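You operate a simulated robot arm through the tools that you are given. There is no shell and no other tool. Be economical: measure what you need, move in short steps, check, and stop when the job is done.

Carry out the task below with a simulated two-armed robot. There is one attempt and no reset: what you move stays moved.

JOB
Dunk the blue pouch under the grid: red tray if it bubbles, green tray if not.
Fine: It is on the wall shelf; leave the grid open. Where these are worked on the way, their far stop is far enough and under half their travel is too little: trough grid.

It is judged by the outcome, as a careful person would: the job done as asked, and still so three seconds after it is handed in. It fails if anything else is knocked over, pushed out of place, dropped, spilled or broken.

ROBOT AND FRAMES
Two 7-joint arms with fingered hands on one trunk, on a base that drives. Base frame: it is fixed to the floor where the robot stands at the start and does not move with it; the origin is under the middle of the robot, x ahead of it, y to its left, z up; the surface under the hand at the start is at about z = 80. Lengths are in cm, angles in degrees, forces in N, time in s.
The left shoulder is at the start at [4, 18.5, 124.5], the right one opposite. With the tool pointing down near the work surface each hand reaches from about 10 to 78 cm from the robot's upright axis, wherever it stands, measured 20 degrees to its own side. Places, roughly: green tray (13x19x4 cm) [40, 0, 80]; red tray (13x19x4 cm) [30, -20, 80]; trough [40, -40, 80]; trough grid [50, -40, 100]. Payload 4 kg a hand.
The tool frame of a hand sits at the grasp point between the pads (the TCP): z along the fingers, y along the line on which they close. The tips reach 2.6 cm beyond it. The gripper opens to 13.2 cm. The gripper's body begins 7.3 cm behind the TCP. The gripper is a hand of 3 fingers: y runs from the thumb to the fingers, the wrist lies at [0, 0, -22.4] in the tool frame, and closing takes about 1.5 s.
Orientation is told as [roll, pitch, yaw] about the base's x, y, z axes, in that order, counted from this pose: with the fingers straight down and closing along the base's y, the tool's x points along the base's -x, its y along +y and its z along -z.

CONTROLS
- The arms move only by the tool arm_command. It takes "left_deltas", "right_deltas" or both (then of equal length, played together; a hand with none holds still); each is a list of rows, each a list of 2 entries, a list of its own where there are three numbers: the turn, a rotation vector about the tool's x, y, z in units of 120 degrees (1.0 is 120 degrees), then the shift along the tool's x, y, z in units of 250 mm (1.0 is 250 mm). In form: [[[wx, wy, wz], [dx, dy, dz]], ...]. A call has 1 to 10 rows; each row is the pose to reach, as a shift and turn from the pose commanded when the call began, along the tool's axes at that moment. "left_hand" and "right_hand" are, for a hand that has rows, the opening, from 0 (shut) to 1 (fully open), set as the call begins (left out, the last holds). A call with a number of a shift or a turn outside -1 to 1 is refused whole. A row lasts 0.2 s, in which the tool goes at most 5 cm and 8.6 degrees; a call with a longer step from one row to the next is refused whole, and so is a gripper value outside its range. A pose out of reach is approached as far as the arm can. The call stops where the force on the tool passes 90 N (or 10 N more than at its start, if that is more) or the arm is blocked; 0.2 s more then pass. Each finger travels about 7.2 cm/s and halts on what it meets, pressing with about 21 N; the grip force reading is that of the motor and also rises with nothing between the fingers. The clock runs only during rows and for 0.2 s after the last one: add rows that repeat a pose to give the fingers time. It gives the time, the measured TCP pose, the force on the tool (base axes), the opening and the grip force at its end, in the units of the frame above (readings bear some noise), with the torque about the TCP (base axes, N m) and any sound that the robot's microphone picked up.
- Cameras (640 x 400 px; columns grow to the right, rows downward): "scene" is now at [14.17, -2.78, 147.66]; the picture's right is [-0.34, -0.94, 0.03], its down [-0.39, 0.11, -0.91] and it looks along [0.85, -0.32, -0.41] (base axes); focal length 214 px, centre (320, 200). "left" rides on the left gripper at [-6.2, 0.3, -9.2] in its tool frame; the picture's right is [-0.05, -1.00, 0.00], its down [0.83, -0.04, -0.55] and it looks along [0.55, -0.03, 0.83] (tool axes); focal length 230 px, centre (320, 200). "right" rides on the right gripper at [6.1, 0.3, -9.2] in its tool frame; the picture's right is [-0.05, 1.00, 0.00], its down [-0.83, -0.04, -0.55] and it looks along [-0.55, -0.03, 0.83] (tool axes); focal length 230 px, centre (320, 200). There is no depth. A picture from a camera that has moved, and an enlarged one, comes with that camera's place and axes in the base frame and with its lens. The place of the scene camera against the robot may be out by one fixed shift of up to 2.5 cm in any direction.
- snapshot(camera): a new picture of that camera. It takes no simulated time.
- raise_lower(by): slides the trunk up (or, below 0, down) by that many cm; the arms and the scene camera ride with it, the base frame stays. It gives what a move gives, with no picture.
- base_move(legs): drives the robot by 1 to 6 legs, each [ahead, left, turn to the left] in cm, cm and degrees, along the robot's own axes; the way and the turn of a leg run together, so that a leg with both is an arc; at most 150 cm and 180 degrees a leg. The arms and the cameras ride along, it lands a little off, and it stops where it bumps. It gives what a move gives.
- curl_fingers(finger1, finger2, thumb_bend, hand): sets how far each is bent, from 0 (flat) to 1 (curled in); at 0.3 the hand is open as for a grip, at 0.7 the pads meet at the TCP. One left out holds its place. A second passes; each finger stops where it meets its share of the squeeze, and holds until it gets a number again. A gripper value or a shape takes the hand back. It gives what a move gives, with no picture; readings hold the bend of each and the force on the fingers (four entries, about 0 where the hand has none), thumb and palm.
- hand_shape(shape, hand): the hand has 3 fingers and takes this shape, open, in about a second: jaw (thumb against the fingers, like two jaws); tri (thumb and two fingers); tip (a fingertip pinch); poke (one finger out to press); point (the index stretched); flat (the hand flat); cup (the hand cupped); fist (a fist). The gripper value then closes the fingers along that shape, each until it touches; the sizes above hold for jaw. It gives what a move gives, with no picture.
- head_to(pan, tilt): turns the head with the scene camera to pan (to the left, within 86 degrees either way) and tilt (down, from -29 to 69), counted from straight ahead of the robot. It gives what a move gives.
- enlarge(camera, box): a new picture of the part [left, top, right, bottom] of that camera's present view, enlarged. It takes no simulated time.
- close_job(): hands the job in; it is judged then, once.

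Go step by step. Nothing tells you exact positions but the pictures and the camera data: compare them with the known pose of the tool, close in by small moves and look again before you grip or let go. The budget is 120 turns and 100 pictures, counting those below and the enlarged ones. Unless the task says otherwise, let go and move clear before handing in, and close with one line.

The tools are called after "Call:" as name(argument=value, ...) on one line, values as JSON. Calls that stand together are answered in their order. arm_command: Moves the arms, as the interface text tells. Its arguments: {"type":"object","properties":{"left_deltas":{"type":"array","items":{"type":"array"}},"left_hand":{"type":"number"},"right_deltas":{"type":"array","items":{"type":"array"}},"right_hand":{"type":"number"}},"required":[]} The other tools are called the same way: raise_lower (by) slides the trunk up or down; hand_shape (shape, hand) gives the hand a shape; curl_fingers (finger1, finger2, thumb_bend, hand) moves the fingers one by one; base_move (legs) drives the base; head_to (pan, tilt) turns the head that bears the scene camera; snapshot (camera) takes a picture; enlarge (camera, box) takes an enlarged picture of a part of a camera's view; close_job () hands the job in.

At the start:

```text
clock: 0.0
left_ee_pos: [33.83, -0.13, 153.09]
left_tool_rot: [-0.2, 0.0, 0.1]
left_wrist_force: [0.6, 1.3, 0.6]
left_wrist_torque: [-0.01, -0.01, 0.01]
left_opening: 13.2
left_gripper_force: 0.0
left_shape: jaw
left_bend: [0.3, 0.3, 0.3]
left_finger forces: [0.1, 0.0, 0.0, 0.1, 0.0, 0.0]
right_ee_pos: [34.01, -44.91, 99.77]
right_tool_rot: [0.1, 0.0, 0.0]
right_wrist_force: [-0.7, 0.5, -0.2]
right_wrist_torque: [0.01, 0.0, 0.0]
right_opening: 13.22
right_gripper_force: 0.1
right_shape: jaw
right_bend: [0.3, 0.3, 0.3]
right_finger forces: [0.0, 0.0, 0.0, 0.0, 0.1, 0.0]
trunk travel left (down, up): [-27.5, 18.7]
robot x, y, heading: [-0.17, -0.28, -0.3]
head pan, tilt: [-20.1, 19.0]
```

scene: 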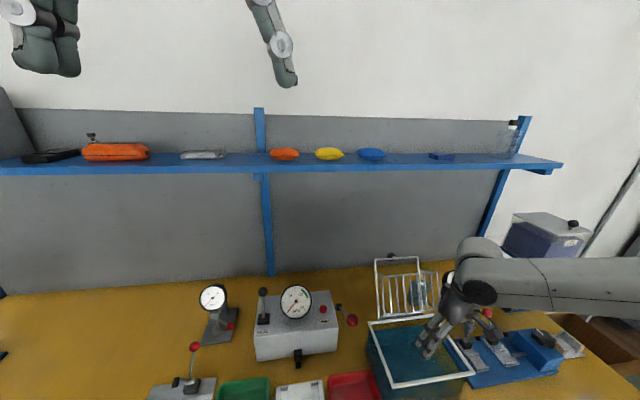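
right: 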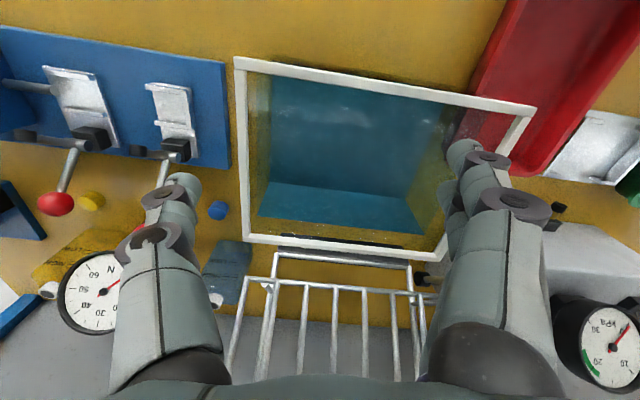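
left: 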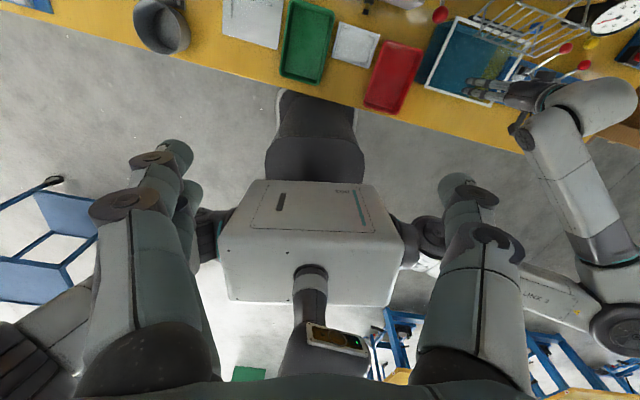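

I see a wall shelf with coloured pouches (blue one at about column 371), and the trough with its grid standing open behind it. I'll look closer at both before moving.

Call:
enlarge(camera="scene", box=[250, 100, 570, 200])

Call:
enlarge(camera="scene", box=[320, 230, 600, 400])

```text
2.00 times, centred on (410, 150) of scene
camera zoom: at [14.17, -2.78, 147.66], right [-0.34, -0.94, 0.03], down [-0.39, 0.11, -0.91], along [0.85, -0.32, -0.41], focal length 429 px, centre (140, 300)
```

zoom: 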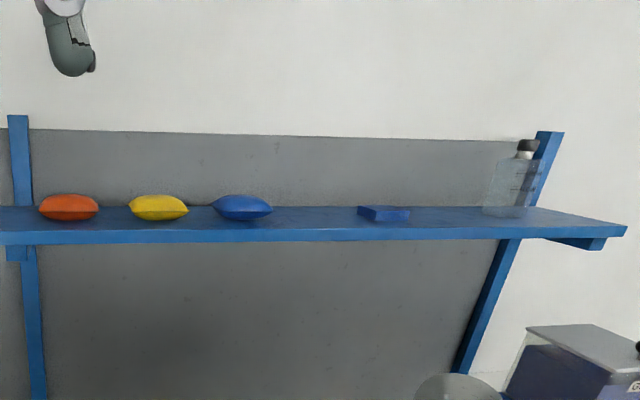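

```text
2.29 times, centred on (460, 315) of scene
camera zoom: at [14.17, -2.78, 147.66], right [-0.34, -0.94, 0.03], down [-0.39, 0.11, -0.91], along [0.85, -0.32, -0.41], focal length 490 px, centre (0, -63)
```

zoom: 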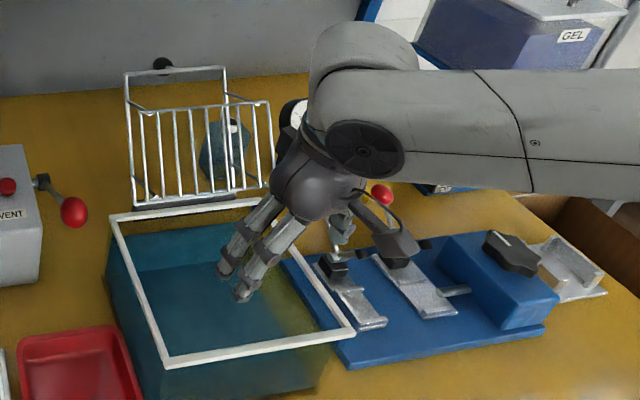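

The blue pouch sits on the shelf around x≈75, y≈-43, z≈133 (rough). I'll raise the right hand straight up and then tilt it forward so that its camera can see the shelf, for triangulation.

Call:
arm_command(right_deltas=[[[0, 0, 0], [0, 0, -0.2]], [[0, 0, 0], [0, 0, -0.4]], [[0, 0, 0], [0, 0, -0.6]], [[0, 0, 0], [0, 0, -0.8]], [[0, 0, 0], [0, 0, -1.0]], [[0, -0.07, 0], [0, 0, -1.0]], [[0, -0.14, 0], [0, 0, -1.0]], [[0, -0.21, 0], [0, 0, -1.0]], [[0, -0.28, 0], [0, 0, -1.0]], [[0, -0.35, 0], [0, 0, -1.0]]])

Call:
snapshot(camera="right")

Call:
snapshot(camera="scene")

```text
clock: 2.2
left_ee_pos: [33.71, 0.0, 153.14]
left_tool_rot: [-0.2, -0.1, 0.1]
left_wrist_force: [-0.6, 0.2, 1.0]
left_wrist_torque: [0.03, -0.02, 0.02]
left_opening: 13.2
left_gripper_force: 0.2
left_shape: jaw
left_bend: [0.3, 0.3, 0.3]
left_finger forces: [0.0, 0.0, 0.1, 0.1, 0.0, 0.0]
right_ee_pos: [35.55, -47.11, 127.31]
right_tool_rot: [0.0, -42.0, -0.1]
right_wrist_force: [0.6, 0.5, 0.1]
right_wrist_torque: [0.01, 0.0, 0.0]
right_opening: 13.2
right_gripper_force: 0.0
right_shape: jaw
right_bend: [0.3, 0.3, 0.3]
right_finger forces: [0.1, 0.0, 0.0, 0.1, 0.0, 0.0]
right hand out of reach, approached as far as the arm can: row 9, 10
trunk travel left (down, up): [-27.5, 18.7]
robot x, y, heading: [-0.21, 0.29, -0.0]
head pan, tilt: [-20.1, 19.0]
```

```text
94 pictures are left
camera right: at [24.82, -46.76, 130.06], right [0.04, 1.0, 0.04], down [0.25, -0.04, 0.97], along [0.97, -0.03, -0.25], focal length 230 px, centre (320, 200)
```

right: 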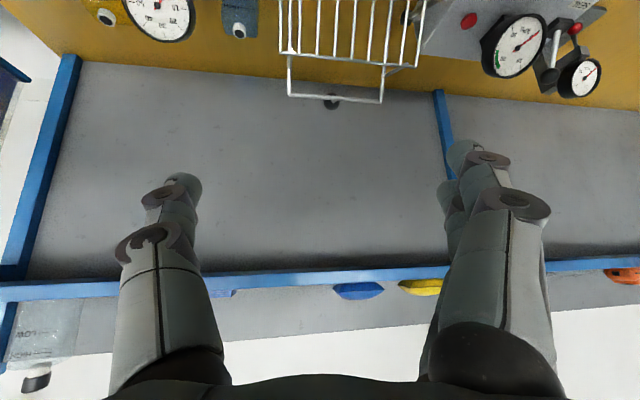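

```text
93 pictures are left
camera scene: at [14.03, -2.76, 147.68], right [-0.34, -0.94, 0.03], down [-0.39, 0.11, -0.91], along [0.86, -0.32, -0.4], focal length 214 px, centre (320, 200)
```

scene: 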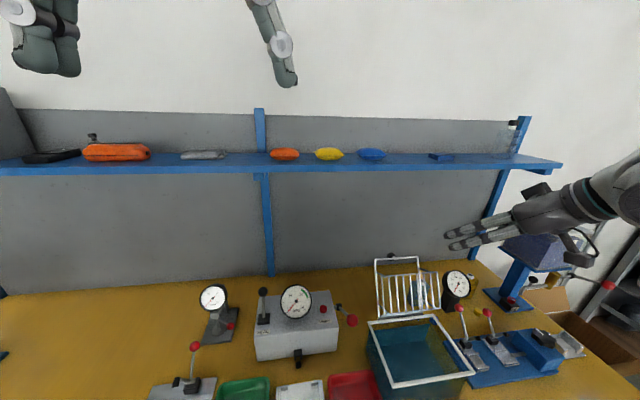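

The right camera and scene agree on the pouch near [73, -41.5, 136]; the table and wall look turned about 11° clockwise relative to me. I'll check how much room the base has before the table by looking down.

Call:
head_to(pan=-15, tilt=65)

Call:
snapshot(camera="scene")

```text
clock: 3.3
left_ee_pos: [33.77, -0.1, 153.2]
left_tool_rot: [-0.2, -0.2, 0.1]
left_wrist_force: [-0.1, 0.1, -0.2]
left_wrist_torque: [0.01, 0.0, -0.01]
left_opening: 13.19
left_gripper_force: 0.0
left_shape: jaw
left_bend: [0.3, 0.3, 0.3]
left_finger forces: [0.0, 0.0, 0.0, 0.1, 0.1, 0.0]
right_ee_pos: [35.6, -47.12, 127.19]
right_tool_rot: [0.1, -41.7, 0.0]
right_wrist_force: [-0.5, -0.5, 0.0]
right_wrist_torque: [0.0, -0.01, -0.01]
right_opening: 13.23
right_gripper_force: 0.0
right_shape: jaw
right_bend: [0.3, 0.3, 0.3]
right_finger forces: [0.0, 0.1, 0.0, 0.0, 0.0, 0.0]
trunk travel left (down, up): [-27.5, 18.7]
robot x, y, heading: [0.12, -0.08, -0.1]
head pan, tilt: [-15.0, 65.0]
```

```text
92 pictures are left
camera scene: at [10.67, -1.14, 141.43], right [-0.26, -0.97, 0.02], down [-0.91, 0.23, -0.34], along [0.33, -0.11, -0.94], focal length 214 px, centre (320, 200)
```

scene: 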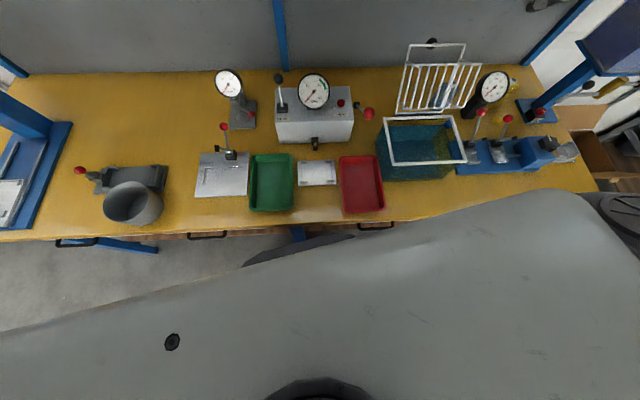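

The table front edge is about 24 cm ahead and the base runs under it, so there's a little room. I'll turn right 11° to square up, then go 7 right and 5 ahead, and raise the trunk.

Call:
base_move(legs=[[0, 0, -11], [0, -7, 0], [5, 0, 0]])

Call:
raise_lower(by=18)

Call:
head_to(pan=-15, tilt=35)

Call:
snapshot(camera="scene")

Call:
snapshot(camera="right")

```text
clock: 5.7
left_ee_pos: [36.58, -14.5, 152.82]
left_tool_rot: [-0.4, 0.3, -11.3]
left_wrist_force: [0.9, -0.3, -0.5]
left_wrist_torque: [-0.03, 0.07, 0.0]
left_opening: 13.17
left_gripper_force: 0.0
left_shape: jaw
left_bend: [0.3, 0.3, 0.3]
left_finger forces: [0.0, 0.1, 0.0, 0.1, 0.0, 0.0]
right_ee_pos: [28.74, -61.15, 127.25]
right_tool_rot: [-0.2, -41.4, -11.3]
right_wrist_force: [0.3, 0.3, 0.1]
right_wrist_torque: [-0.04, 0.03, -0.05]
right_opening: 13.18
right_gripper_force: 0.1
right_shape: jaw
right_bend: [0.3, 0.3, 0.3]
right_finger forces: [0.0, 0.0, 0.0, 0.0, 0.1, 0.1]
trunk travel left (down, up): [-27.5, 18.7]
robot x, y, heading: [2.17, -8.25, -11.3]
head pan, tilt: [-15.0, 65.0]
stopped in leg 3: the robot was blocked; the commanded pose is now the measured one
```

```text
clock: 7.7
left_ee_pos: [35.81, -15.16, 171.19]
left_tool_rot: [-0.2, 0.1, -11.4]
left_wrist_force: [0.1, -0.2, 0.0]
left_wrist_torque: [0.01, 0.0, 0.03]
left_opening: 13.21
left_gripper_force: 0.0
left_shape: jaw
left_bend: [0.3, 0.3, 0.3]
left_finger forces: [0.1, 0.0, 0.0, 0.1, 0.1, 0.0]
right_ee_pos: [28.02, -61.66, 145.34]
right_tool_rot: [0.1, -41.8, -11.6]
right_wrist_force: [0.0, 0.8, -0.3]
right_wrist_torque: [0.02, -0.01, -0.03]
right_opening: 13.18
right_gripper_force: 0.2
right_shape: jaw
right_bend: [0.3, 0.3, 0.3]
right_finger forces: [0.0, 0.1, 0.0, 0.1, 0.1, 0.1]
trunk travel left (down, up): [-45.5, 0.7]
robot x, y, heading: [2.8, -8.72, -11.8]
head pan, tilt: [-15.0, 65.0]
```

```text
clock: 8.7
left_ee_pos: [35.79, -15.2, 171.18]
left_tool_rot: [-0.2, -0.1, -11.3]
left_wrist_force: [0.1, -0.8, 0.5]
left_wrist_torque: [0.0, 0.01, 0.06]
left_opening: 13.2
left_gripper_force: 0.1
left_shape: jaw
left_bend: [0.3, 0.3, 0.3]
left_finger forces: [0.0, 0.0, 0.1, 0.2, 0.1, 0.0]
right_ee_pos: [28.06, -61.69, 145.18]
right_tool_rot: [0.1, -41.7, -11.5]
right_wrist_force: [-0.3, -0.1, -0.7]
right_wrist_torque: [0.03, -0.02, 0.03]
right_opening: 13.21
right_gripper_force: 0.0
right_shape: jaw
right_bend: [0.3, 0.3, 0.3]
right_finger forces: [0.1, 0.0, 0.0, 0.1, 0.1, 0.1]
trunk travel left (down, up): [-45.5, 0.7]
robot x, y, heading: [2.46, -8.5, -11.4]
head pan, tilt: [-15.0, 35.0]
```

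```text
91 pictures are left
camera scene: at [10.58, -11.68, 164.34], right [-0.45, -0.89, 0.0], down [-0.51, 0.26, -0.82], along [0.73, -0.37, -0.57], focal length 214 px, centre (320, 200)
```

scene: 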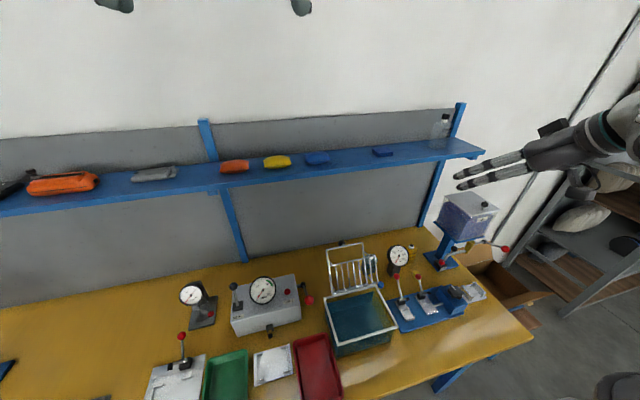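

```text
90 pictures are left
camera right: at [17.63, -59.15, 148.05], right [0.24, 0.97, 0.04], down [0.23, -0.09, 0.97], along [0.94, -0.22, -0.25], focal length 230 px, centre (320, 200)
```

right: 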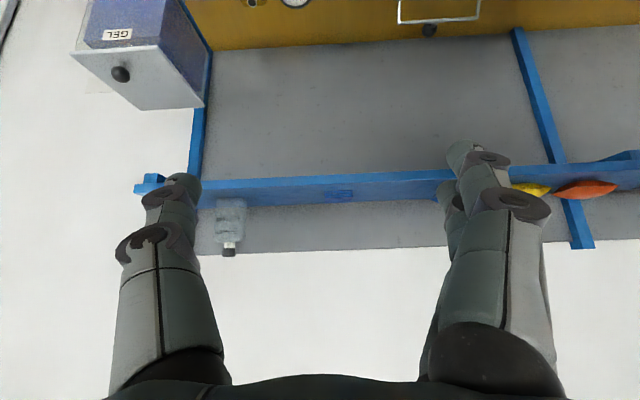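

The base touched the table front and stopped; I'm now squared up with the table. The pouch is about n=80 ahead and 27 to the right in table-aligned terms; I'll bring the right hand in front of it for a close look.

Call:
arm_command(right_deltas=[[[0, 0, 0], [-0.075, 0.143, 0.044]], [[0, 0, 0], [-0.15, 0.286, 0.088]], [[0, 0, 0], [-0.225, 0.429, 0.132]], [[0, 0, 0], [-0.3, 0.571, 0.176]], [[0, 0, 0], [-0.375, 0.714, 0.22]], [[0, 0, 0], [-0.45, 0.857, 0.265]], [[0, 0, 0], [-0.528, 1.0, 0.31]]])

Call:
snapshot(camera="right")

```text
clock: 10.3
left_ee_pos: [36.08, -15.18, 171.03]
left_tool_rot: [-0.2, 0.1, -11.4]
left_wrist_force: [-0.1, 0.6, -0.3]
left_wrist_torque: [-0.02, 0.05, 0.01]
left_opening: 13.2
left_gripper_force: 0.1
left_shape: jaw
left_bend: [0.3, 0.3, 0.3]
left_finger forces: [0.1, 0.0, 0.1, 0.1, 0.1, 0.0]
right_ee_pos: [47.76, -40.14, 148.22]
right_tool_rot: [0.3, -41.7, -11.6]
right_wrist_force: [0.5, 0.8, -1.3]
right_wrist_torque: [-0.01, 0.02, 0.0]
right_opening: 13.23
right_gripper_force: 0.0
right_shape: jaw
right_bend: [0.3, 0.3, 0.3]
right_finger forces: [0.0, 0.0, 0.0, 0.1, 0.0, 0.1]
trunk travel left (down, up): [-45.5, 0.7]
robot x, y, heading: [2.77, -8.42, -11.6]
head pan, tilt: [-15.0, 35.0]
```

```text
89 pictures are left
camera right: at [37.38, -37.56, 151.03], right [0.24, 0.97, 0.04], down [0.24, -0.09, 0.97], along [0.94, -0.22, -0.25], focal length 230 px, centre (320, 200)
```

right: 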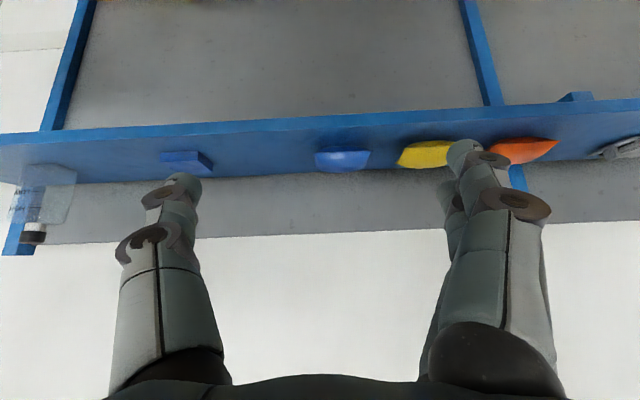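

Call:
enlarge(camera="right", box=[260, 90, 460, 215])

Call:
enlarge(camera="scene", box=[240, 110, 420, 220])

```text
3.20 times, centred on (360, 152) of right
camera zoom: at [37.38, -37.56, 151.03], right [0.24, 0.97, 0.04], down [0.24, -0.09, 0.97], along [0.94, -0.22, -0.25], focal length 736 px, centre (192, 352)
```

zoom: 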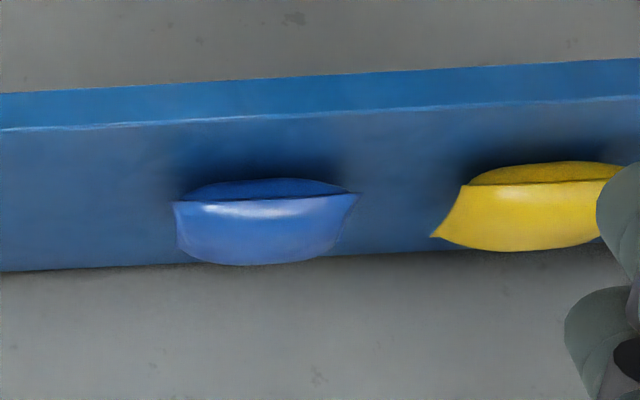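

```text
3.56 times, centred on (330, 165) of scene
camera zoom: at [10.83, -11.74, 164.34], right [-0.45, -0.89, 0.0], down [-0.51, 0.26, -0.82], along [0.73, -0.37, -0.58], focal length 763 px, centre (284, 324)
```

zoom: 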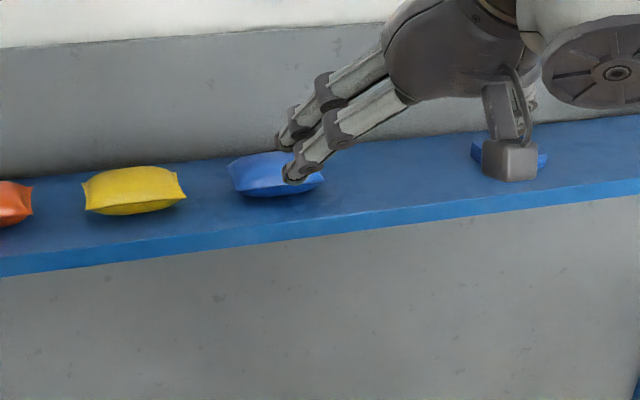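

The pouch is a pillow about 9.6 long by 7 deep, resting at shelf height ≈134.4, spanning n≈76–83 with the wall at ≈87. I'll turn the hand to close front-to-back, tilted 15° forward, while still in free space.

Call:
arm_command(right_deltas=[[[0.0157, 0.0157, 0.0662], [0, 0, 0]], [[0.0314, 0.0314, 0.1324], [0, 0, 0]], [[0.0471, 0.0471, 0.1986], [0, 0, 0]], [[0.0628, 0.0628, 0.2648], [0, 0, 0]], [[0.0785, 0.0785, 0.331], [0, 0, 0]], [[0.0942, 0.0942, 0.3972], [0, 0, 0]], [[0.1099, 0.1099, 0.4634], [0, 0, 0]], [[0.1256, 0.1256, 0.5296], [0, 0, 0]], [[0.1413, 0.1413, 0.5958], [0, 0, 0]], [[0.157, 0.157, 0.662], [0, 0, 0]]], right_hand=0.85)

Call:
arm_command(right_deltas=[[[0.017, 0.017, 0.0717], [0, 0, 0]], [[0.017, 0.017, 0.073], [0, 0, 0]]])

Call:
snapshot(camera="scene")

Call:
snapshot(camera="right")

```text
clock: 12.5
left_ee_pos: [35.76, -15.21, 171.14]
left_tool_rot: [-0.2, 0.0, -11.4]
left_wrist_force: [0.4, -0.3, 0.1]
left_wrist_torque: [-0.01, 0.03, 0.01]
left_opening: 13.2
left_gripper_force: 0.0
left_shape: jaw
left_bend: [0.3, 0.3, 0.3]
left_finger forces: [0.0, 0.1, 0.0, 0.0, 0.1, 0.0]
right_ee_pos: [47.7, -40.12, 148.41]
right_tool_rot: [16.9, -4.3, -93.7]
right_wrist_force: [-0.2, -0.4, -0.1]
right_wrist_torque: [0.02, -0.01, 0.0]
right_opening: 11.26
right_gripper_force: 0.0
right_shape: jaw
right_bend: [0.54, 0.54, 0.5]
right_finger forces: [0.0, 0.0, 0.1, 0.1, 0.0, 0.1]
trunk travel left (down, up): [-45.5, 0.7]
robot x, y, heading: [2.87, -8.5, -11.4]
head pan, tilt: [-15.0, 35.0]
```

```text
refused: row 1 steps farther than a row can; nothing moved
```

```text
86 pictures are left
camera scene: at [10.6, -11.72, 164.35], right [-0.45, -0.89, 0.0], down [-0.51, 0.26, -0.82], along [0.73, -0.37, -0.57], focal length 214 px, centre (320, 200)
```

scene: 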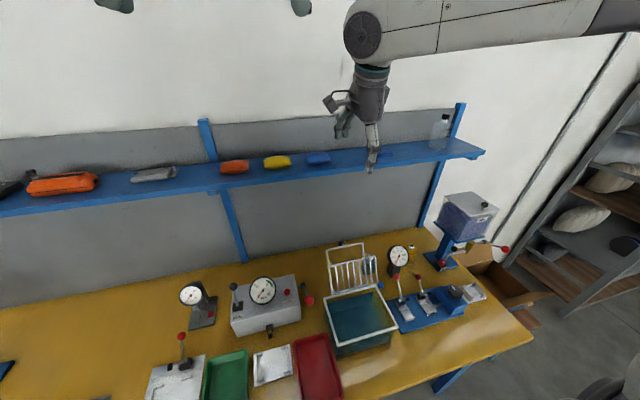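

```text
85 pictures are left
camera right: at [45.8, -33.12, 156.83], right [0.95, -0.09, 0.29], down [-0.25, -0.77, 0.58], along [0.17, -0.63, -0.76], focal length 230 px, centre (320, 200)
```

right: 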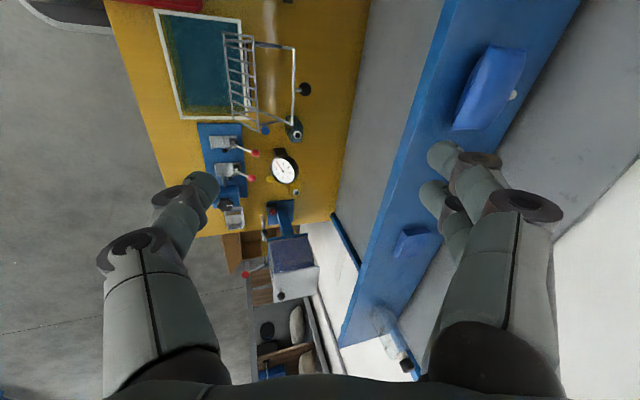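

The view from above refines the pouch to n≈78, l≈-26.5 (x≈71, y≈-41.5), shelf front at n≈71 and back at ≈86. I'll finish straightening the hand to point down with closing front-to-back.

Call:
arm_command(right_deltas=[[[0.0475, 0.009, 0.0233], [0, 0, 0]], [[0.095, 0.018, 0.0467], [0, 0, 0]], [[0.1425, 0.027, 0.07], [0, 0, 0]], [[0.1425, 0.027, 0.07], [0, 0, 0]]])

```text
clock: 13.5
left_ee_pos: [35.74, -15.23, 171.13]
left_tool_rot: [-0.2, -0.1, -11.4]
left_wrist_force: [0.4, 0.1, 1.3]
left_wrist_torque: [0.01, -0.01, -0.06]
left_opening: 13.2
left_gripper_force: 0.0
left_shape: jaw
left_bend: [0.3, 0.3, 0.3]
left_finger forces: [0.1, 0.0, 0.0, 0.0, 0.0, 0.0]
right_ee_pos: [47.59, -40.27, 148.34]
right_tool_rot: [0.1, 0.1, -101.5]
right_wrist_force: [-0.9, -0.2, -0.4]
right_wrist_torque: [0.03, 0.02, 0.01]
right_opening: 11.25
right_gripper_force: 0.0
right_shape: jaw
right_bend: [0.54, 0.54, 0.5]
right_finger forces: [0.0, 0.0, 0.0, 0.0, 0.0, 0.1]
trunk travel left (down, up): [-45.5, 0.7]
robot x, y, heading: [2.41, -8.32, -11.5]
head pan, tilt: [-15.0, 35.0]
```

Orientation is exact. Moving forward over the pouch at this height, then checking.

Call:
arm_command(right_deltas=[[[0, 0, 0], [0.028, 0.186, 0]], [[0, 0, 0], [0.056, 0.373, 0]], [[0, 0, 0], [0.084, 0.559, 0]], [[0, 0, 0], [0.112, 0.746, 0]], [[0, 0, 0], [0.14, 0.932, 0]], [[0, 0, 0], [0.14, 0.932, 0]]])

Call:
snapshot(camera="right")

Call:
enlarge(camera="scene", box=[220, 60, 460, 210])

```text
clock: 14.9
left_ee_pos: [35.99, -15.35, 171.07]
left_tool_rot: [-0.1, -0.1, -11.4]
left_wrist_force: [0.9, 0.1, 0.5]
left_wrist_torque: [-0.03, 0.04, -0.03]
left_opening: 13.16
left_gripper_force: 0.1
left_shape: jaw
left_bend: [0.3, 0.3, 0.3]
left_finger forces: [0.1, 0.0, 0.0, 0.0, 0.0, 0.0]
right_ee_pos: [57.86, -45.43, 143.79]
right_tool_rot: [0.1, 0.2, -101.3]
right_wrist_force: [0.1, 0.4, -0.5]
right_wrist_torque: [-0.01, 0.03, -0.03]
right_opening: 11.23
right_gripper_force: 0.1
right_shape: jaw
right_bend: [0.54, 0.54, 0.5]
right_finger forces: [0.1, 0.0, 0.0, 0.1, 0.0, 0.0]
right hand out of reach, approached as far as the arm can: row 2, 3, 4, 5, 6
trunk travel left (down, up): [-45.5, 0.7]
robot x, y, heading: [2.83, -8.26, -11.6]
head pan, tilt: [-15.0, 35.0]
```

```text
84 pictures are left
camera right: at [59.47, -39.36, 153.01], right [0.97, -0.25, 0.0], down [-0.21, -0.81, 0.55], along [-0.14, -0.54, -0.83], focal length 230 px, centre (320, 200)
```

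right: 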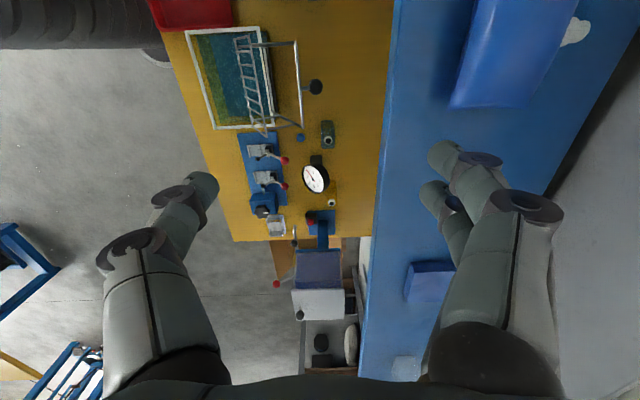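

```text
2.67 times, centred on (340, 135) of scene
camera zoom: at [10.74, -11.94, 164.33], right [-0.45, -0.89, 0.0], down [-0.51, 0.26, -0.82], along [0.73, -0.36, -0.58], focal length 572 px, centre (267, 373)
```

zoom: 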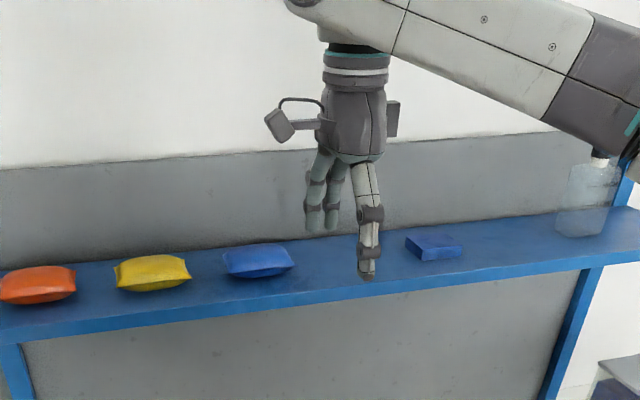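

Straight-down is beyond the arm's reach there, so I'll instead use a forward-tilted hand (about 28°) gripping the pouch by its ends (9.6 cm, laterally). First I back off and see where the hand settles.

Call:
arm_command(right_deltas=[[[0, 0, 0], [0, -0.15, 0]], [[0, 0, 0], [0, -0.3, 0]], [[0, 0, 0], [0, -0.45, 0]], [[0, 0, 0], [0, -0.45, 0]]], right_hand=1.0)

```text
clock: 15.9
left_ee_pos: [35.82, -15.11, 170.99]
left_tool_rot: [-0.2, 0.0, -11.4]
left_wrist_force: [0.7, -0.2, -0.3]
left_wrist_torque: [-0.01, 0.0, -0.03]
left_opening: 13.21
left_gripper_force: 0.1
left_shape: jaw
left_bend: [0.3, 0.3, 0.3]
left_finger forces: [0.0, 0.1, 0.0, 0.0, 0.0, 0.0]
right_ee_pos: [46.75, -43.07, 143.66]
right_tool_rot: [0.1, -0.1, -101.4]
right_wrist_force: [-0.3, -0.3, -0.8]
right_wrist_torque: [0.0, -0.01, -0.01]
right_opening: 13.19
right_gripper_force: 0.0
right_shape: jaw
right_bend: [0.3, 0.3, 0.3]
right_finger forces: [0.0, 0.0, 0.0, 0.1, 0.0, 0.0]
trunk travel left (down, up): [-45.5, 0.7]
robot x, y, heading: [2.49, -8.18, -11.4]
head pan, tilt: [-15.0, 35.0]
```

Call:
arm_command(right_deltas=[[[-0.01645, -0.01645, -0.066], [0, 0, -0.02]], [[-0.0329, -0.0329, -0.132], [0, 0, -0.04]], [[-0.04935, -0.04935, -0.198], [0, 0, -0.06]], [[-0.0658, -0.0658, -0.264], [0, 0, -0.08]], [[-0.08225, -0.08225, -0.33], [0, 0, -0.1]], [[-0.0987, -0.0987, -0.396], [0, 0, -0.12]], [[-0.11515, -0.11515, -0.462], [0, 0, -0.14]], [[-0.1316, -0.1316, -0.528], [0, 0, -0.16]], [[-0.14805, -0.14805, -0.594], [0, 0, -0.16]], [[-0.1645, -0.1645, -0.66], [0, 0, -0.16]]])

Call:
arm_command(right_deltas=[[[-0.009, -0.009, -0.0368], [0, 0, 0]], [[-0.0183, -0.0183, -0.0736], [0, 0, 0]], [[-0.0183, -0.0183, -0.0736], [0, 0, 0]]])

```text
clock: 18.1
left_ee_pos: [35.8, -15.26, 171.13]
left_tool_rot: [-0.2, -0.1, -11.4]
left_wrist_force: [-0.2, 0.2, -0.4]
left_wrist_torque: [0.01, -0.01, 0.02]
left_opening: 13.21
left_gripper_force: 0.0
left_shape: jaw
left_bend: [0.3, 0.3, 0.3]
left_finger forces: [0.0, 0.0, 0.0, 0.0, 0.0, 0.1]
right_ee_pos: [46.57, -43.13, 147.74]
right_tool_rot: [2.2, -25.7, -21.1]
right_wrist_force: [0.6, 0.5, 0.0]
right_wrist_torque: [-0.02, 0.02, 0.0]
right_opening: 13.17
right_gripper_force: 0.0
right_shape: jaw
right_bend: [0.3, 0.3, 0.3]
right_finger forces: [0.0, 0.1, 0.0, 0.1, 0.1, 0.0]
trunk travel left (down, up): [-45.5, 0.7]
robot x, y, heading: [2.38, -8.17, -11.9]
head pan, tilt: [-15.0, 35.0]
```

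```text
clock: 18.9
left_ee_pos: [35.79, -15.1, 171.13]
left_tool_rot: [-0.2, 0.0, -11.3]
left_wrist_force: [0.4, -1.0, 0.9]
left_wrist_torque: [0.02, 0.0, -0.02]
left_opening: 13.2
left_gripper_force: 0.0
left_shape: jaw
left_bend: [0.3, 0.3, 0.3]
left_finger forces: [0.0, 0.0, 0.1, 0.0, 0.1, 0.0]
right_ee_pos: [46.52, -43.08, 147.53]
right_tool_rot: [0.1, -28.1, -11.4]
right_wrist_force: [0.2, 0.3, -1.2]
right_wrist_torque: [-0.01, 0.02, 0.02]
right_opening: 13.19
right_gripper_force: 0.0
right_shape: jaw
right_bend: [0.3, 0.3, 0.3]
right_finger forces: [0.0, 0.1, 0.0, 0.0, 0.1, 0.1]
trunk travel left (down, up): [-45.5, 0.7]
robot x, y, heading: [2.13, -8.57, -11.3]
head pan, tilt: [-15.0, 35.0]
```

Pose is as planned. Now I move forward to hover above the pouch at z≈147.

Call:
arm_command(right_deltas=[[[0, 0, 0], [-0.155, 0.052, 0.083]], [[0, 0, 0], [-0.311, 0.104, 0.165]], [[0, 0, 0], [-0.466, 0.156, 0.248]], [[0, 0, 0], [-0.622, 0.208, 0.33]], [[0, 0, 0], [-0.777, 0.26, 0.413]], [[0, 0, 0], [-0.777, 0.26, 0.413]]])

Call:
snapshot(camera="right")

Call:
enlarge(camera="scene", box=[220, 60, 460, 210])

```text
clock: 20.3
left_ee_pos: [35.57, -15.07, 171.26]
left_tool_rot: [-0.4, -0.1, -11.4]
left_wrist_force: [0.5, -0.1, -0.1]
left_wrist_torque: [-0.01, -0.02, 0.02]
left_opening: 13.22
left_gripper_force: 0.0
left_shape: jaw
left_bend: [0.3, 0.3, 0.3]
left_finger forces: [0.0, 0.1, 0.0, 0.0, 0.1, 0.1]
right_ee_pos: [65.51, -41.6, 147.75]
right_tool_rot: [0.0, -28.4, -11.5]
right_wrist_force: [-0.5, 0.7, 0.1]
right_wrist_torque: [-0.02, -0.01, 0.0]
right_opening: 13.2
right_gripper_force: 0.0
right_shape: jaw
right_bend: [0.3, 0.3, 0.3]
right_finger forces: [0.0, 0.1, 0.1, 0.2, 0.1, 0.0]
right hand out of reach, approached as far as the arm can: row 5, 6
trunk travel left (down, up): [-45.5, 0.7]
robot x, y, heading: [2.99, -8.6, -11.3]
head pan, tilt: [-15.0, 35.0]
```

```text
82 pictures are left
camera right: at [55.89, -39.27, 153.01], right [0.24, 0.97, 0.03], down [0.45, -0.14, 0.88], along [0.86, -0.2, -0.47], focal length 230 px, centre (320, 200)
```

right: 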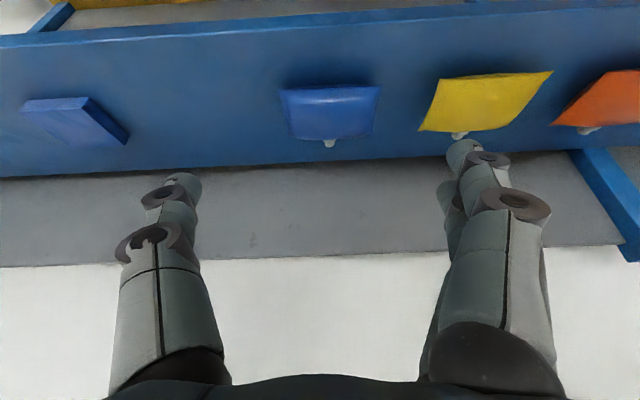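

```text
2.67 times, centred on (340, 135) of scene
camera zoom: at [10.28, -11.51, 164.37], right [-0.45, -0.89, 0.0], down [-0.51, 0.26, -0.82], along [0.73, -0.37, -0.57], focal length 572 px, centre (267, 373)
```

zoom: 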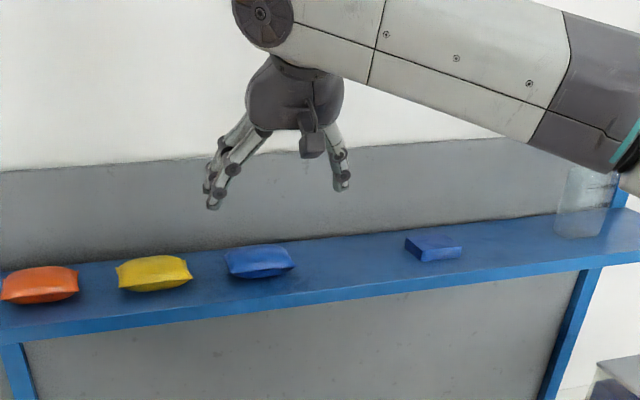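

Close view: the pouch is 8.2 long, 5.8 deep, centred at n≈77.9, l≈-26.65, seam z≈136. Reach is marginal at 28°, so I tilt 10° more, narrow the hand to ~11 cm, and lower to z≈143 just above it.

Call:
arm_command(right_deltas=[[[0, -0.042, 0], [0, 0.02, 0.04]], [[0, -0.083, 0], [-0.018, 0.046, 0.1]], [[0, -0.083, 0], [-0.037, 0.046, 0.17]], [[0, -0.083, 0], [-0.037, 0.046, 0.234]], [[0, -0.083, 0], [-0.037, 0.046, 0.234]]], right_hand=0.85)

Call:
snapshot(camera="right")

Call:
enlarge(camera="scene", box=[240, 90, 420, 210])

```text
clock: 21.5
left_ee_pos: [35.79, -15.35, 171.18]
left_tool_rot: [-0.3, -0.1, -11.4]
left_wrist_force: [-0.1, -1.0, -1.0]
left_wrist_torque: [-0.01, 0.02, -0.02]
left_opening: 13.17
left_gripper_force: 0.2
left_shape: jaw
left_bend: [0.3, 0.3, 0.3]
left_finger forces: [0.0, 0.0, 0.1, 0.1, 0.1, 0.0]
right_ee_pos: [69.11, -41.31, 142.75]
right_tool_rot: [0.2, -38.0, -11.4]
right_wrist_force: [-0.7, -0.8, 1.0]
right_wrist_torque: [0.0, 0.01, 0.03]
right_opening: 11.22
right_gripper_force: 0.1
right_shape: jaw
right_bend: [0.54, 0.54, 0.5]
right_finger forces: [0.0, 0.0, 0.1, 0.0, 0.1, 0.0]
trunk travel left (down, up): [-45.5, 0.7]
robot x, y, heading: [2.5, -8.71, -11.4]
head pan, tilt: [-15.0, 35.0]
```

```text
80 pictures are left
camera right: at [58.92, -38.95, 146.32], right [0.24, 0.97, 0.03], down [0.3, -0.11, 0.95], along [0.93, -0.22, -0.31], focal length 230 px, centre (320, 200)
```

right: 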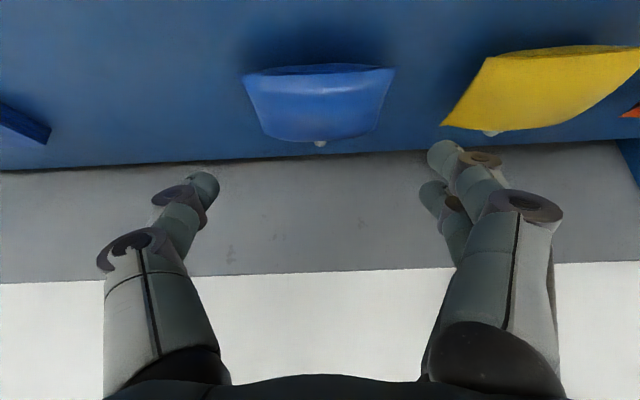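

```text
3.33 times, centred on (330, 150) of scene
camera zoom: at [10.5, -11.73, 164.35], right [-0.45, -0.89, 0.0], down [-0.51, 0.26, -0.82], along [0.73, -0.37, -0.57], focal length 715 px, centre (287, 367)
```

zoom: 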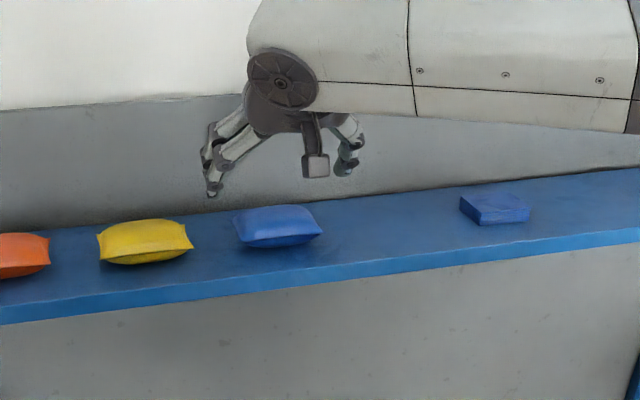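

The hand is centred on the pouch (TCP projects right on its midline). Lowering to z≈138.7 around its ends.

Call:
arm_command(right_deltas=[[[0, 0, 0], [0.015, 0.006, 0.04]], [[0, 0, 0], [0.029, 0.006, 0.079]], [[0, 0, 0], [0.044, 0.006, 0.12]], [[0, 0, 0], [0.058, 0.006, 0.158]], [[0, 0, 0], [0.058, 0.006, 0.158]]])

Call:
snapshot(camera="right")

Call:
enlarge(camera="scene", box=[260, 120, 380, 200])

```text
clock: 22.7
left_ee_pos: [35.96, -15.32, 171.08]
left_tool_rot: [-0.2, -0.1, -11.4]
left_wrist_force: [-0.2, 0.3, -0.7]
left_wrist_torque: [-0.04, 0.03, -0.01]
left_opening: 13.17
left_gripper_force: 0.1
left_shape: jaw
left_bend: [0.3, 0.3, 0.3]
left_finger forces: [0.1, 0.0, 0.0, 0.1, 0.1, 0.0]
right_ee_pos: [70.54, -41.39, 138.52]
right_tool_rot: [0.1, -38.0, -11.6]
right_wrist_force: [-0.2, 0.4, 0.7]
right_wrist_torque: [-0.01, -0.04, -0.02]
right_opening: 11.26
right_gripper_force: 0.0
right_shape: jaw
right_bend: [0.54, 0.54, 0.5]
right_finger forces: [0.1, 0.1, 0.0, 0.0, 0.0, 0.0]
trunk travel left (down, up): [-45.5, 0.7]
robot x, y, heading: [2.52, -8.64, -11.4]
head pan, tilt: [-15.0, 35.0]
```

```text
78 pictures are left
camera right: at [60.35, -39.01, 142.05], right [0.24, 0.97, 0.03], down [0.3, -0.11, 0.95], along [0.92, -0.22, -0.31], focal length 230 px, centre (320, 200)
```

right: 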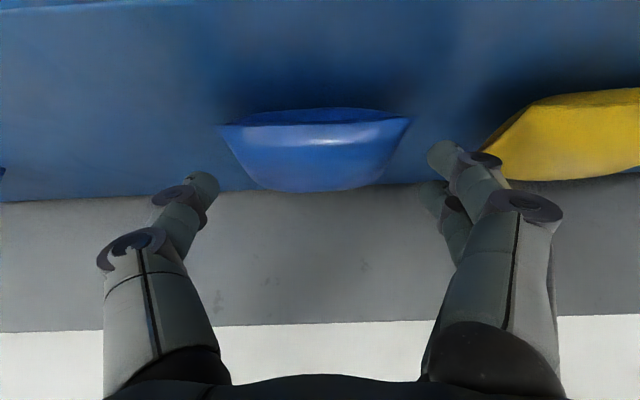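

```text
5.00 times, centred on (320, 160) of scene
camera zoom: at [10.62, -11.73, 164.35], right [-0.45, -0.89, 0.0], down [-0.51, 0.26, -0.82], along [0.73, -0.37, -0.57], focal length 1072 px, centre (320, 400)
```

zoom: 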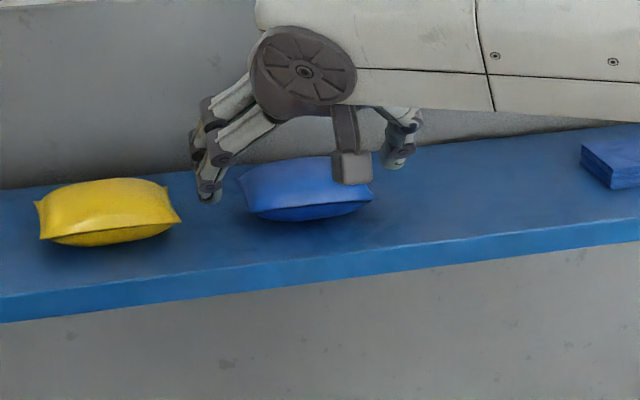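

Everything is clear with no contact. I'll lower another 0.3 cm and close on the ends.

Call:
arm_command(right_deltas=[[[0, 0, 0], [0.0074, 0, 0.0095]], [[0, 0, 0], [0.0074, 0, 0.0095]]])

Call:
arm_command(right_deltas=[[[0, 0, 0], [0, 0, 0]], [[0, 0, 0], [0, 0, 0]], [[0, 0, 0], [0, 0, 0]], [[0, 0, 0], [0, 0, 0]], [[0, 0, 0], [0, 0, 0]], [[0, 0, 0], [0, 0, 0]]], right_hand=0.35)

Call:
snapshot(camera="right")

Call:
enlarge(camera="scene", box=[260, 120, 380, 200])

```text
clock: 23.3
left_ee_pos: [35.85, -15.3, 171.09]
left_tool_rot: [-0.2, 0.0, -11.4]
left_wrist_force: [0.2, 0.3, 0.2]
left_wrist_torque: [-0.02, -0.02, 0.0]
left_opening: 13.2
left_gripper_force: 0.0
left_shape: jaw
left_bend: [0.3, 0.3, 0.3]
left_finger forces: [0.1, 0.0, 0.0, 0.0, 0.1, 0.1]
right_ee_pos: [70.47, -41.61, 138.25]
right_tool_rot: [0.1, -38.0, -11.5]
right_wrist_force: [0.1, 0.6, -0.7]
right_wrist_torque: [0.03, 0.01, 0.02]
right_opening: 11.23
right_gripper_force: 0.1
right_shape: jaw
right_bend: [0.54, 0.54, 0.5]
right_finger forces: [0.0, 0.0, 0.0, 0.0, 0.0, 0.0]
trunk travel left (down, up): [-45.5, 0.7]
robot x, y, heading: [2.65, -8.12, -11.5]
head pan, tilt: [-15.0, 35.0]
```

```text
clock: 24.7
left_ee_pos: [35.8, -15.19, 171.16]
left_tool_rot: [-0.2, 0.1, -11.4]
left_wrist_force: [-1.0, -0.3, 0.3]
left_wrist_torque: [-0.01, 0.03, -0.02]
left_opening: 13.19
left_gripper_force: 0.1
left_shape: jaw
left_bend: [0.3, 0.3, 0.3]
left_finger forces: [0.0, 0.0, 0.0, 0.0, 0.0, 0.0]
right_ee_pos: [70.51, -41.52, 138.22]
right_tool_rot: [0.0, -38.2, -11.5]
right_wrist_force: [0.7, -0.5, -0.6]
right_wrist_torque: [0.01, -0.02, 0.0]
right_opening: 8.5
right_gripper_force: 21.3
right_shape: jaw
right_bend: [0.7, 0.7, 0.69]
right_finger forces: [9.4, 9.3, 0.0, 0.0, 18.7, 0.1]
trunk travel left (down, up): [-45.5, 0.7]
robot x, y, heading: [2.76, -8.7, -11.4]
head pan, tilt: [-15.0, 35.0]
```

```text
76 pictures are left
camera right: at [60.24, -39.06, 141.78], right [0.24, 0.97, 0.03], down [0.3, -0.11, 0.95], along [0.92, -0.22, -0.31], focal length 230 px, centre (320, 200)
```

right: 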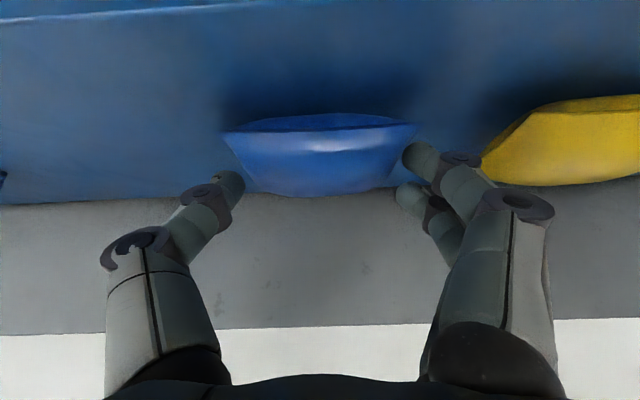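

```text
5.00 times, centred on (320, 160) of scene
camera zoom: at [10.6, -11.7, 164.35], right [-0.45, -0.89, 0.0], down [-0.51, 0.26, -0.82], along [0.73, -0.37, -0.57], focal length 1072 px, centre (320, 400)
```

zoom: 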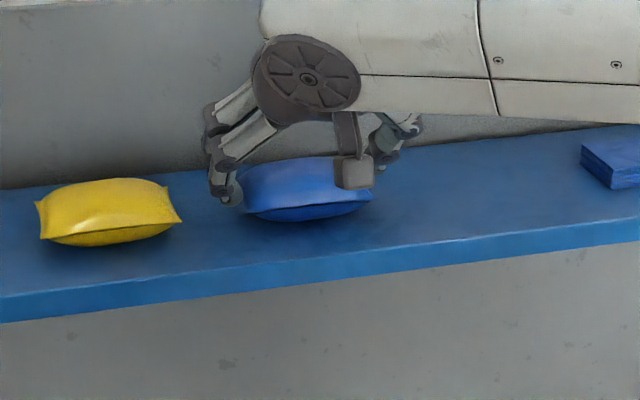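

Both fingers (9.4, 9.3 N) and the thumb (18.7 N) are on the pouch at 8.5 cm. Test lift of 3 cm.

Call:
arm_command(right_deltas=[[[0, 0, 0], [-0.025, 0, -0.032]], [[0, 0, 0], [-0.05, 0, -0.063]], [[0, 0, 0], [-0.074, 0, -0.095]], [[0, 0, 0], [-0.074, 0, -0.095]]])

Call:
snapshot(camera="right")

Call:
enlarge(camera="scene", box=[260, 110, 380, 190])

```text
clock: 25.7
left_ee_pos: [35.79, -15.19, 171.03]
left_tool_rot: [-0.3, -0.1, -11.4]
left_wrist_force: [1.1, -0.1, 0.4]
left_wrist_torque: [0.0, 0.01, 0.02]
left_opening: 13.19
left_gripper_force: 0.1
left_shape: jaw
left_bend: [0.3, 0.3, 0.3]
left_finger forces: [0.1, 0.0, 0.1, 0.1, 0.0, 0.0]
right_ee_pos: [70.58, -41.54, 141.16]
right_tool_rot: [0.2, -38.0, -11.5]
right_wrist_force: [-0.2, 0.3, 0.0]
right_wrist_torque: [-0.01, 0.01, 0.0]
right_opening: 8.5
right_gripper_force: 20.6
right_shape: jaw
right_bend: [0.7, 0.7, 0.69]
right_finger forces: [9.4, 9.4, 0.1, 0.0, 18.8, 0.0]
trunk travel left (down, up): [-45.5, 0.7]
robot x, y, heading: [2.3, -8.46, -11.4]
head pan, tilt: [-15.0, 35.0]
```

```text
74 pictures are left
camera right: at [60.23, -39.12, 144.8], right [0.24, 0.97, 0.03], down [0.3, -0.11, 0.95], along [0.92, -0.22, -0.31], focal length 230 px, centre (320, 200)
```

right: 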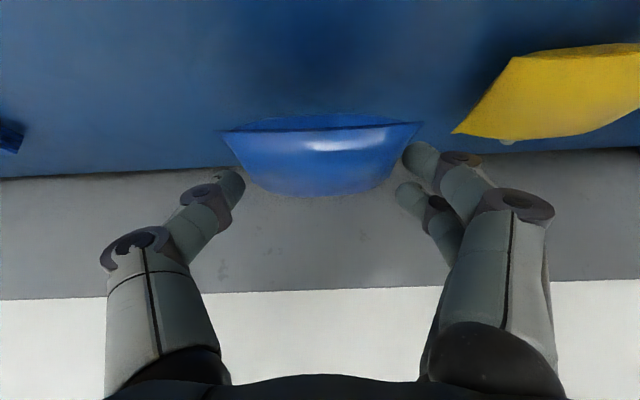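

```text
5.00 times, centred on (320, 150) of scene
camera zoom: at [10.61, -11.7, 164.35], right [-0.45, -0.89, 0.0], down [-0.51, 0.26, -0.82], along [0.73, -0.37, -0.57], focal length 1072 px, centre (320, 450)
```

zoom: 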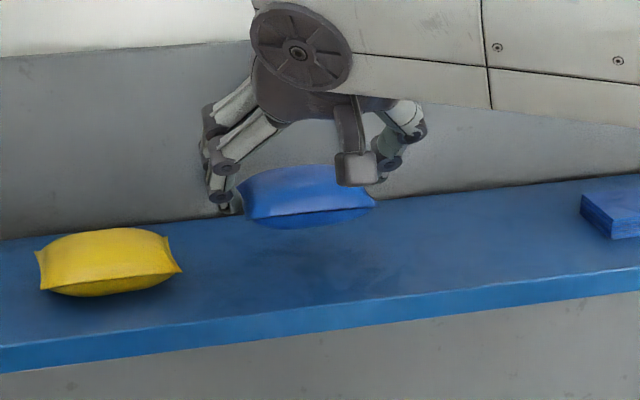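

The pouch is held firmly clear of the shelf. I'll lift a bit further and pull back from the shelf, then look at the trough.

Call:
arm_command(right_deltas=[[[0, 0, 0], [-0.062, 0, -0.079]], [[0, 0, 0], [-0.123, 0, -0.158]], [[0, 0, 0], [0.008, 0, -0.261]], [[0, 0, 0], [0.139, 0, -0.364]], [[0, 0, 0], [0.27, 0, -0.466]], [[0, 0, 0], [0.402, 0, -0.569]], [[0, 0, 0], [0.533, 0, -0.671]], [[0, 0, 0], [0.665, 0, -0.774]], [[0, 0, 0], [0.665, 0, -0.774]]])

Call:
head_to(pan=-25, tilt=50)

Call:
snapshot(camera="scene")

Call:
enlarge(camera="scene", box=[260, 160, 440, 280])

```text
clock: 27.7
left_ee_pos: [35.87, -15.14, 170.96]
left_tool_rot: [-0.2, -0.1, -11.4]
left_wrist_force: [-0.1, -0.6, -0.3]
left_wrist_torque: [-0.02, 0.0, 0.02]
left_opening: 13.16
left_gripper_force: 0.1
left_shape: jaw
left_bend: [0.3, 0.3, 0.3]
left_finger forces: [0.1, 0.0, 0.0, 0.1, 0.0, 0.1]
right_ee_pos: [45.83, -36.49, 146.22]
right_tool_rot: [0.2, -38.0, -11.5]
right_wrist_force: [0.6, 0.6, -0.4]
right_wrist_torque: [0.01, -0.01, -0.01]
right_opening: 8.48
right_gripper_force: 20.3
right_shape: jaw
right_bend: [0.7, 0.7, 0.69]
right_finger forces: [9.3, 9.3, 0.0, 0.0, 18.6, 0.1]
right hand out of reach, approached as far as the arm can: row 1, 2
trunk travel left (down, up): [-45.5, 0.7]
robot x, y, heading: [2.53, -8.63, -11.4]
head pan, tilt: [-15.0, 35.0]
```

```text
clock: 28.4
left_ee_pos: [35.85, -15.24, 171.11]
left_tool_rot: [-0.2, 0.1, -11.4]
left_wrist_force: [-0.2, -0.1, 0.6]
left_wrist_torque: [0.02, 0.0, -0.03]
left_opening: 13.18
left_gripper_force: 0.1
left_shape: jaw
left_bend: [0.3, 0.3, 0.3]
left_finger forces: [0.1, 0.1, 0.0, 0.0, 0.0, 0.0]
right_ee_pos: [45.96, -36.34, 146.34]
right_tool_rot: [0.1, -38.0, -11.5]
right_wrist_force: [0.3, 0.7, -0.8]
right_wrist_torque: [-0.01, 0.0, 0.0]
right_opening: 8.49
right_gripper_force: 21.6
right_shape: jaw
right_bend: [0.7, 0.7, 0.69]
right_finger forces: [9.3, 9.2, 0.1, 0.1, 18.7, 0.1]
trunk travel left (down, up): [-45.5, 0.7]
robot x, y, heading: [2.36, -8.08, -11.4]
head pan, tilt: [-25.0, 50.0]
```

```text
72 pictures are left
camera scene: at [8.99, -12.36, 162.18], right [-0.59, -0.8, 0.0], down [-0.62, 0.46, -0.64], along [0.52, -0.38, -0.77], focal length 214 px, centre (320, 200)
```

scene: 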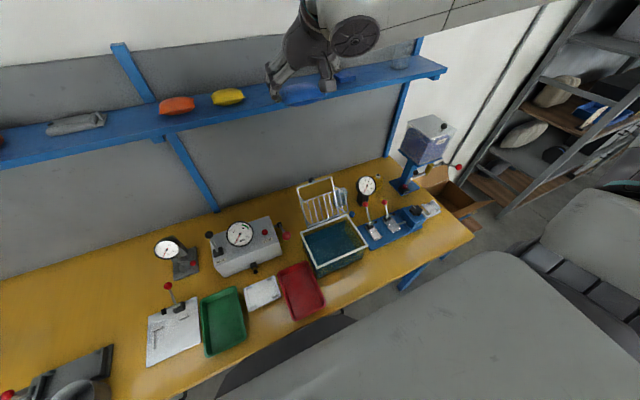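

```text
3.33 times, centred on (350, 220) of scene
camera zoom: at [8.99, -12.36, 162.18], right [-0.59, -0.8, 0.0], down [-0.62, 0.46, -0.64], along [0.52, -0.38, -0.77], focal length 715 px, centre (220, 133)
```

zoom: 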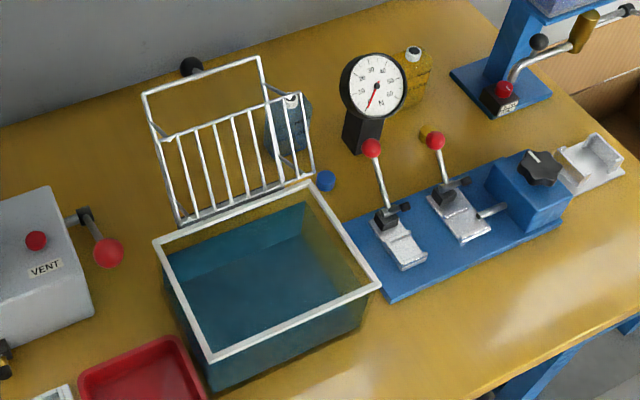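

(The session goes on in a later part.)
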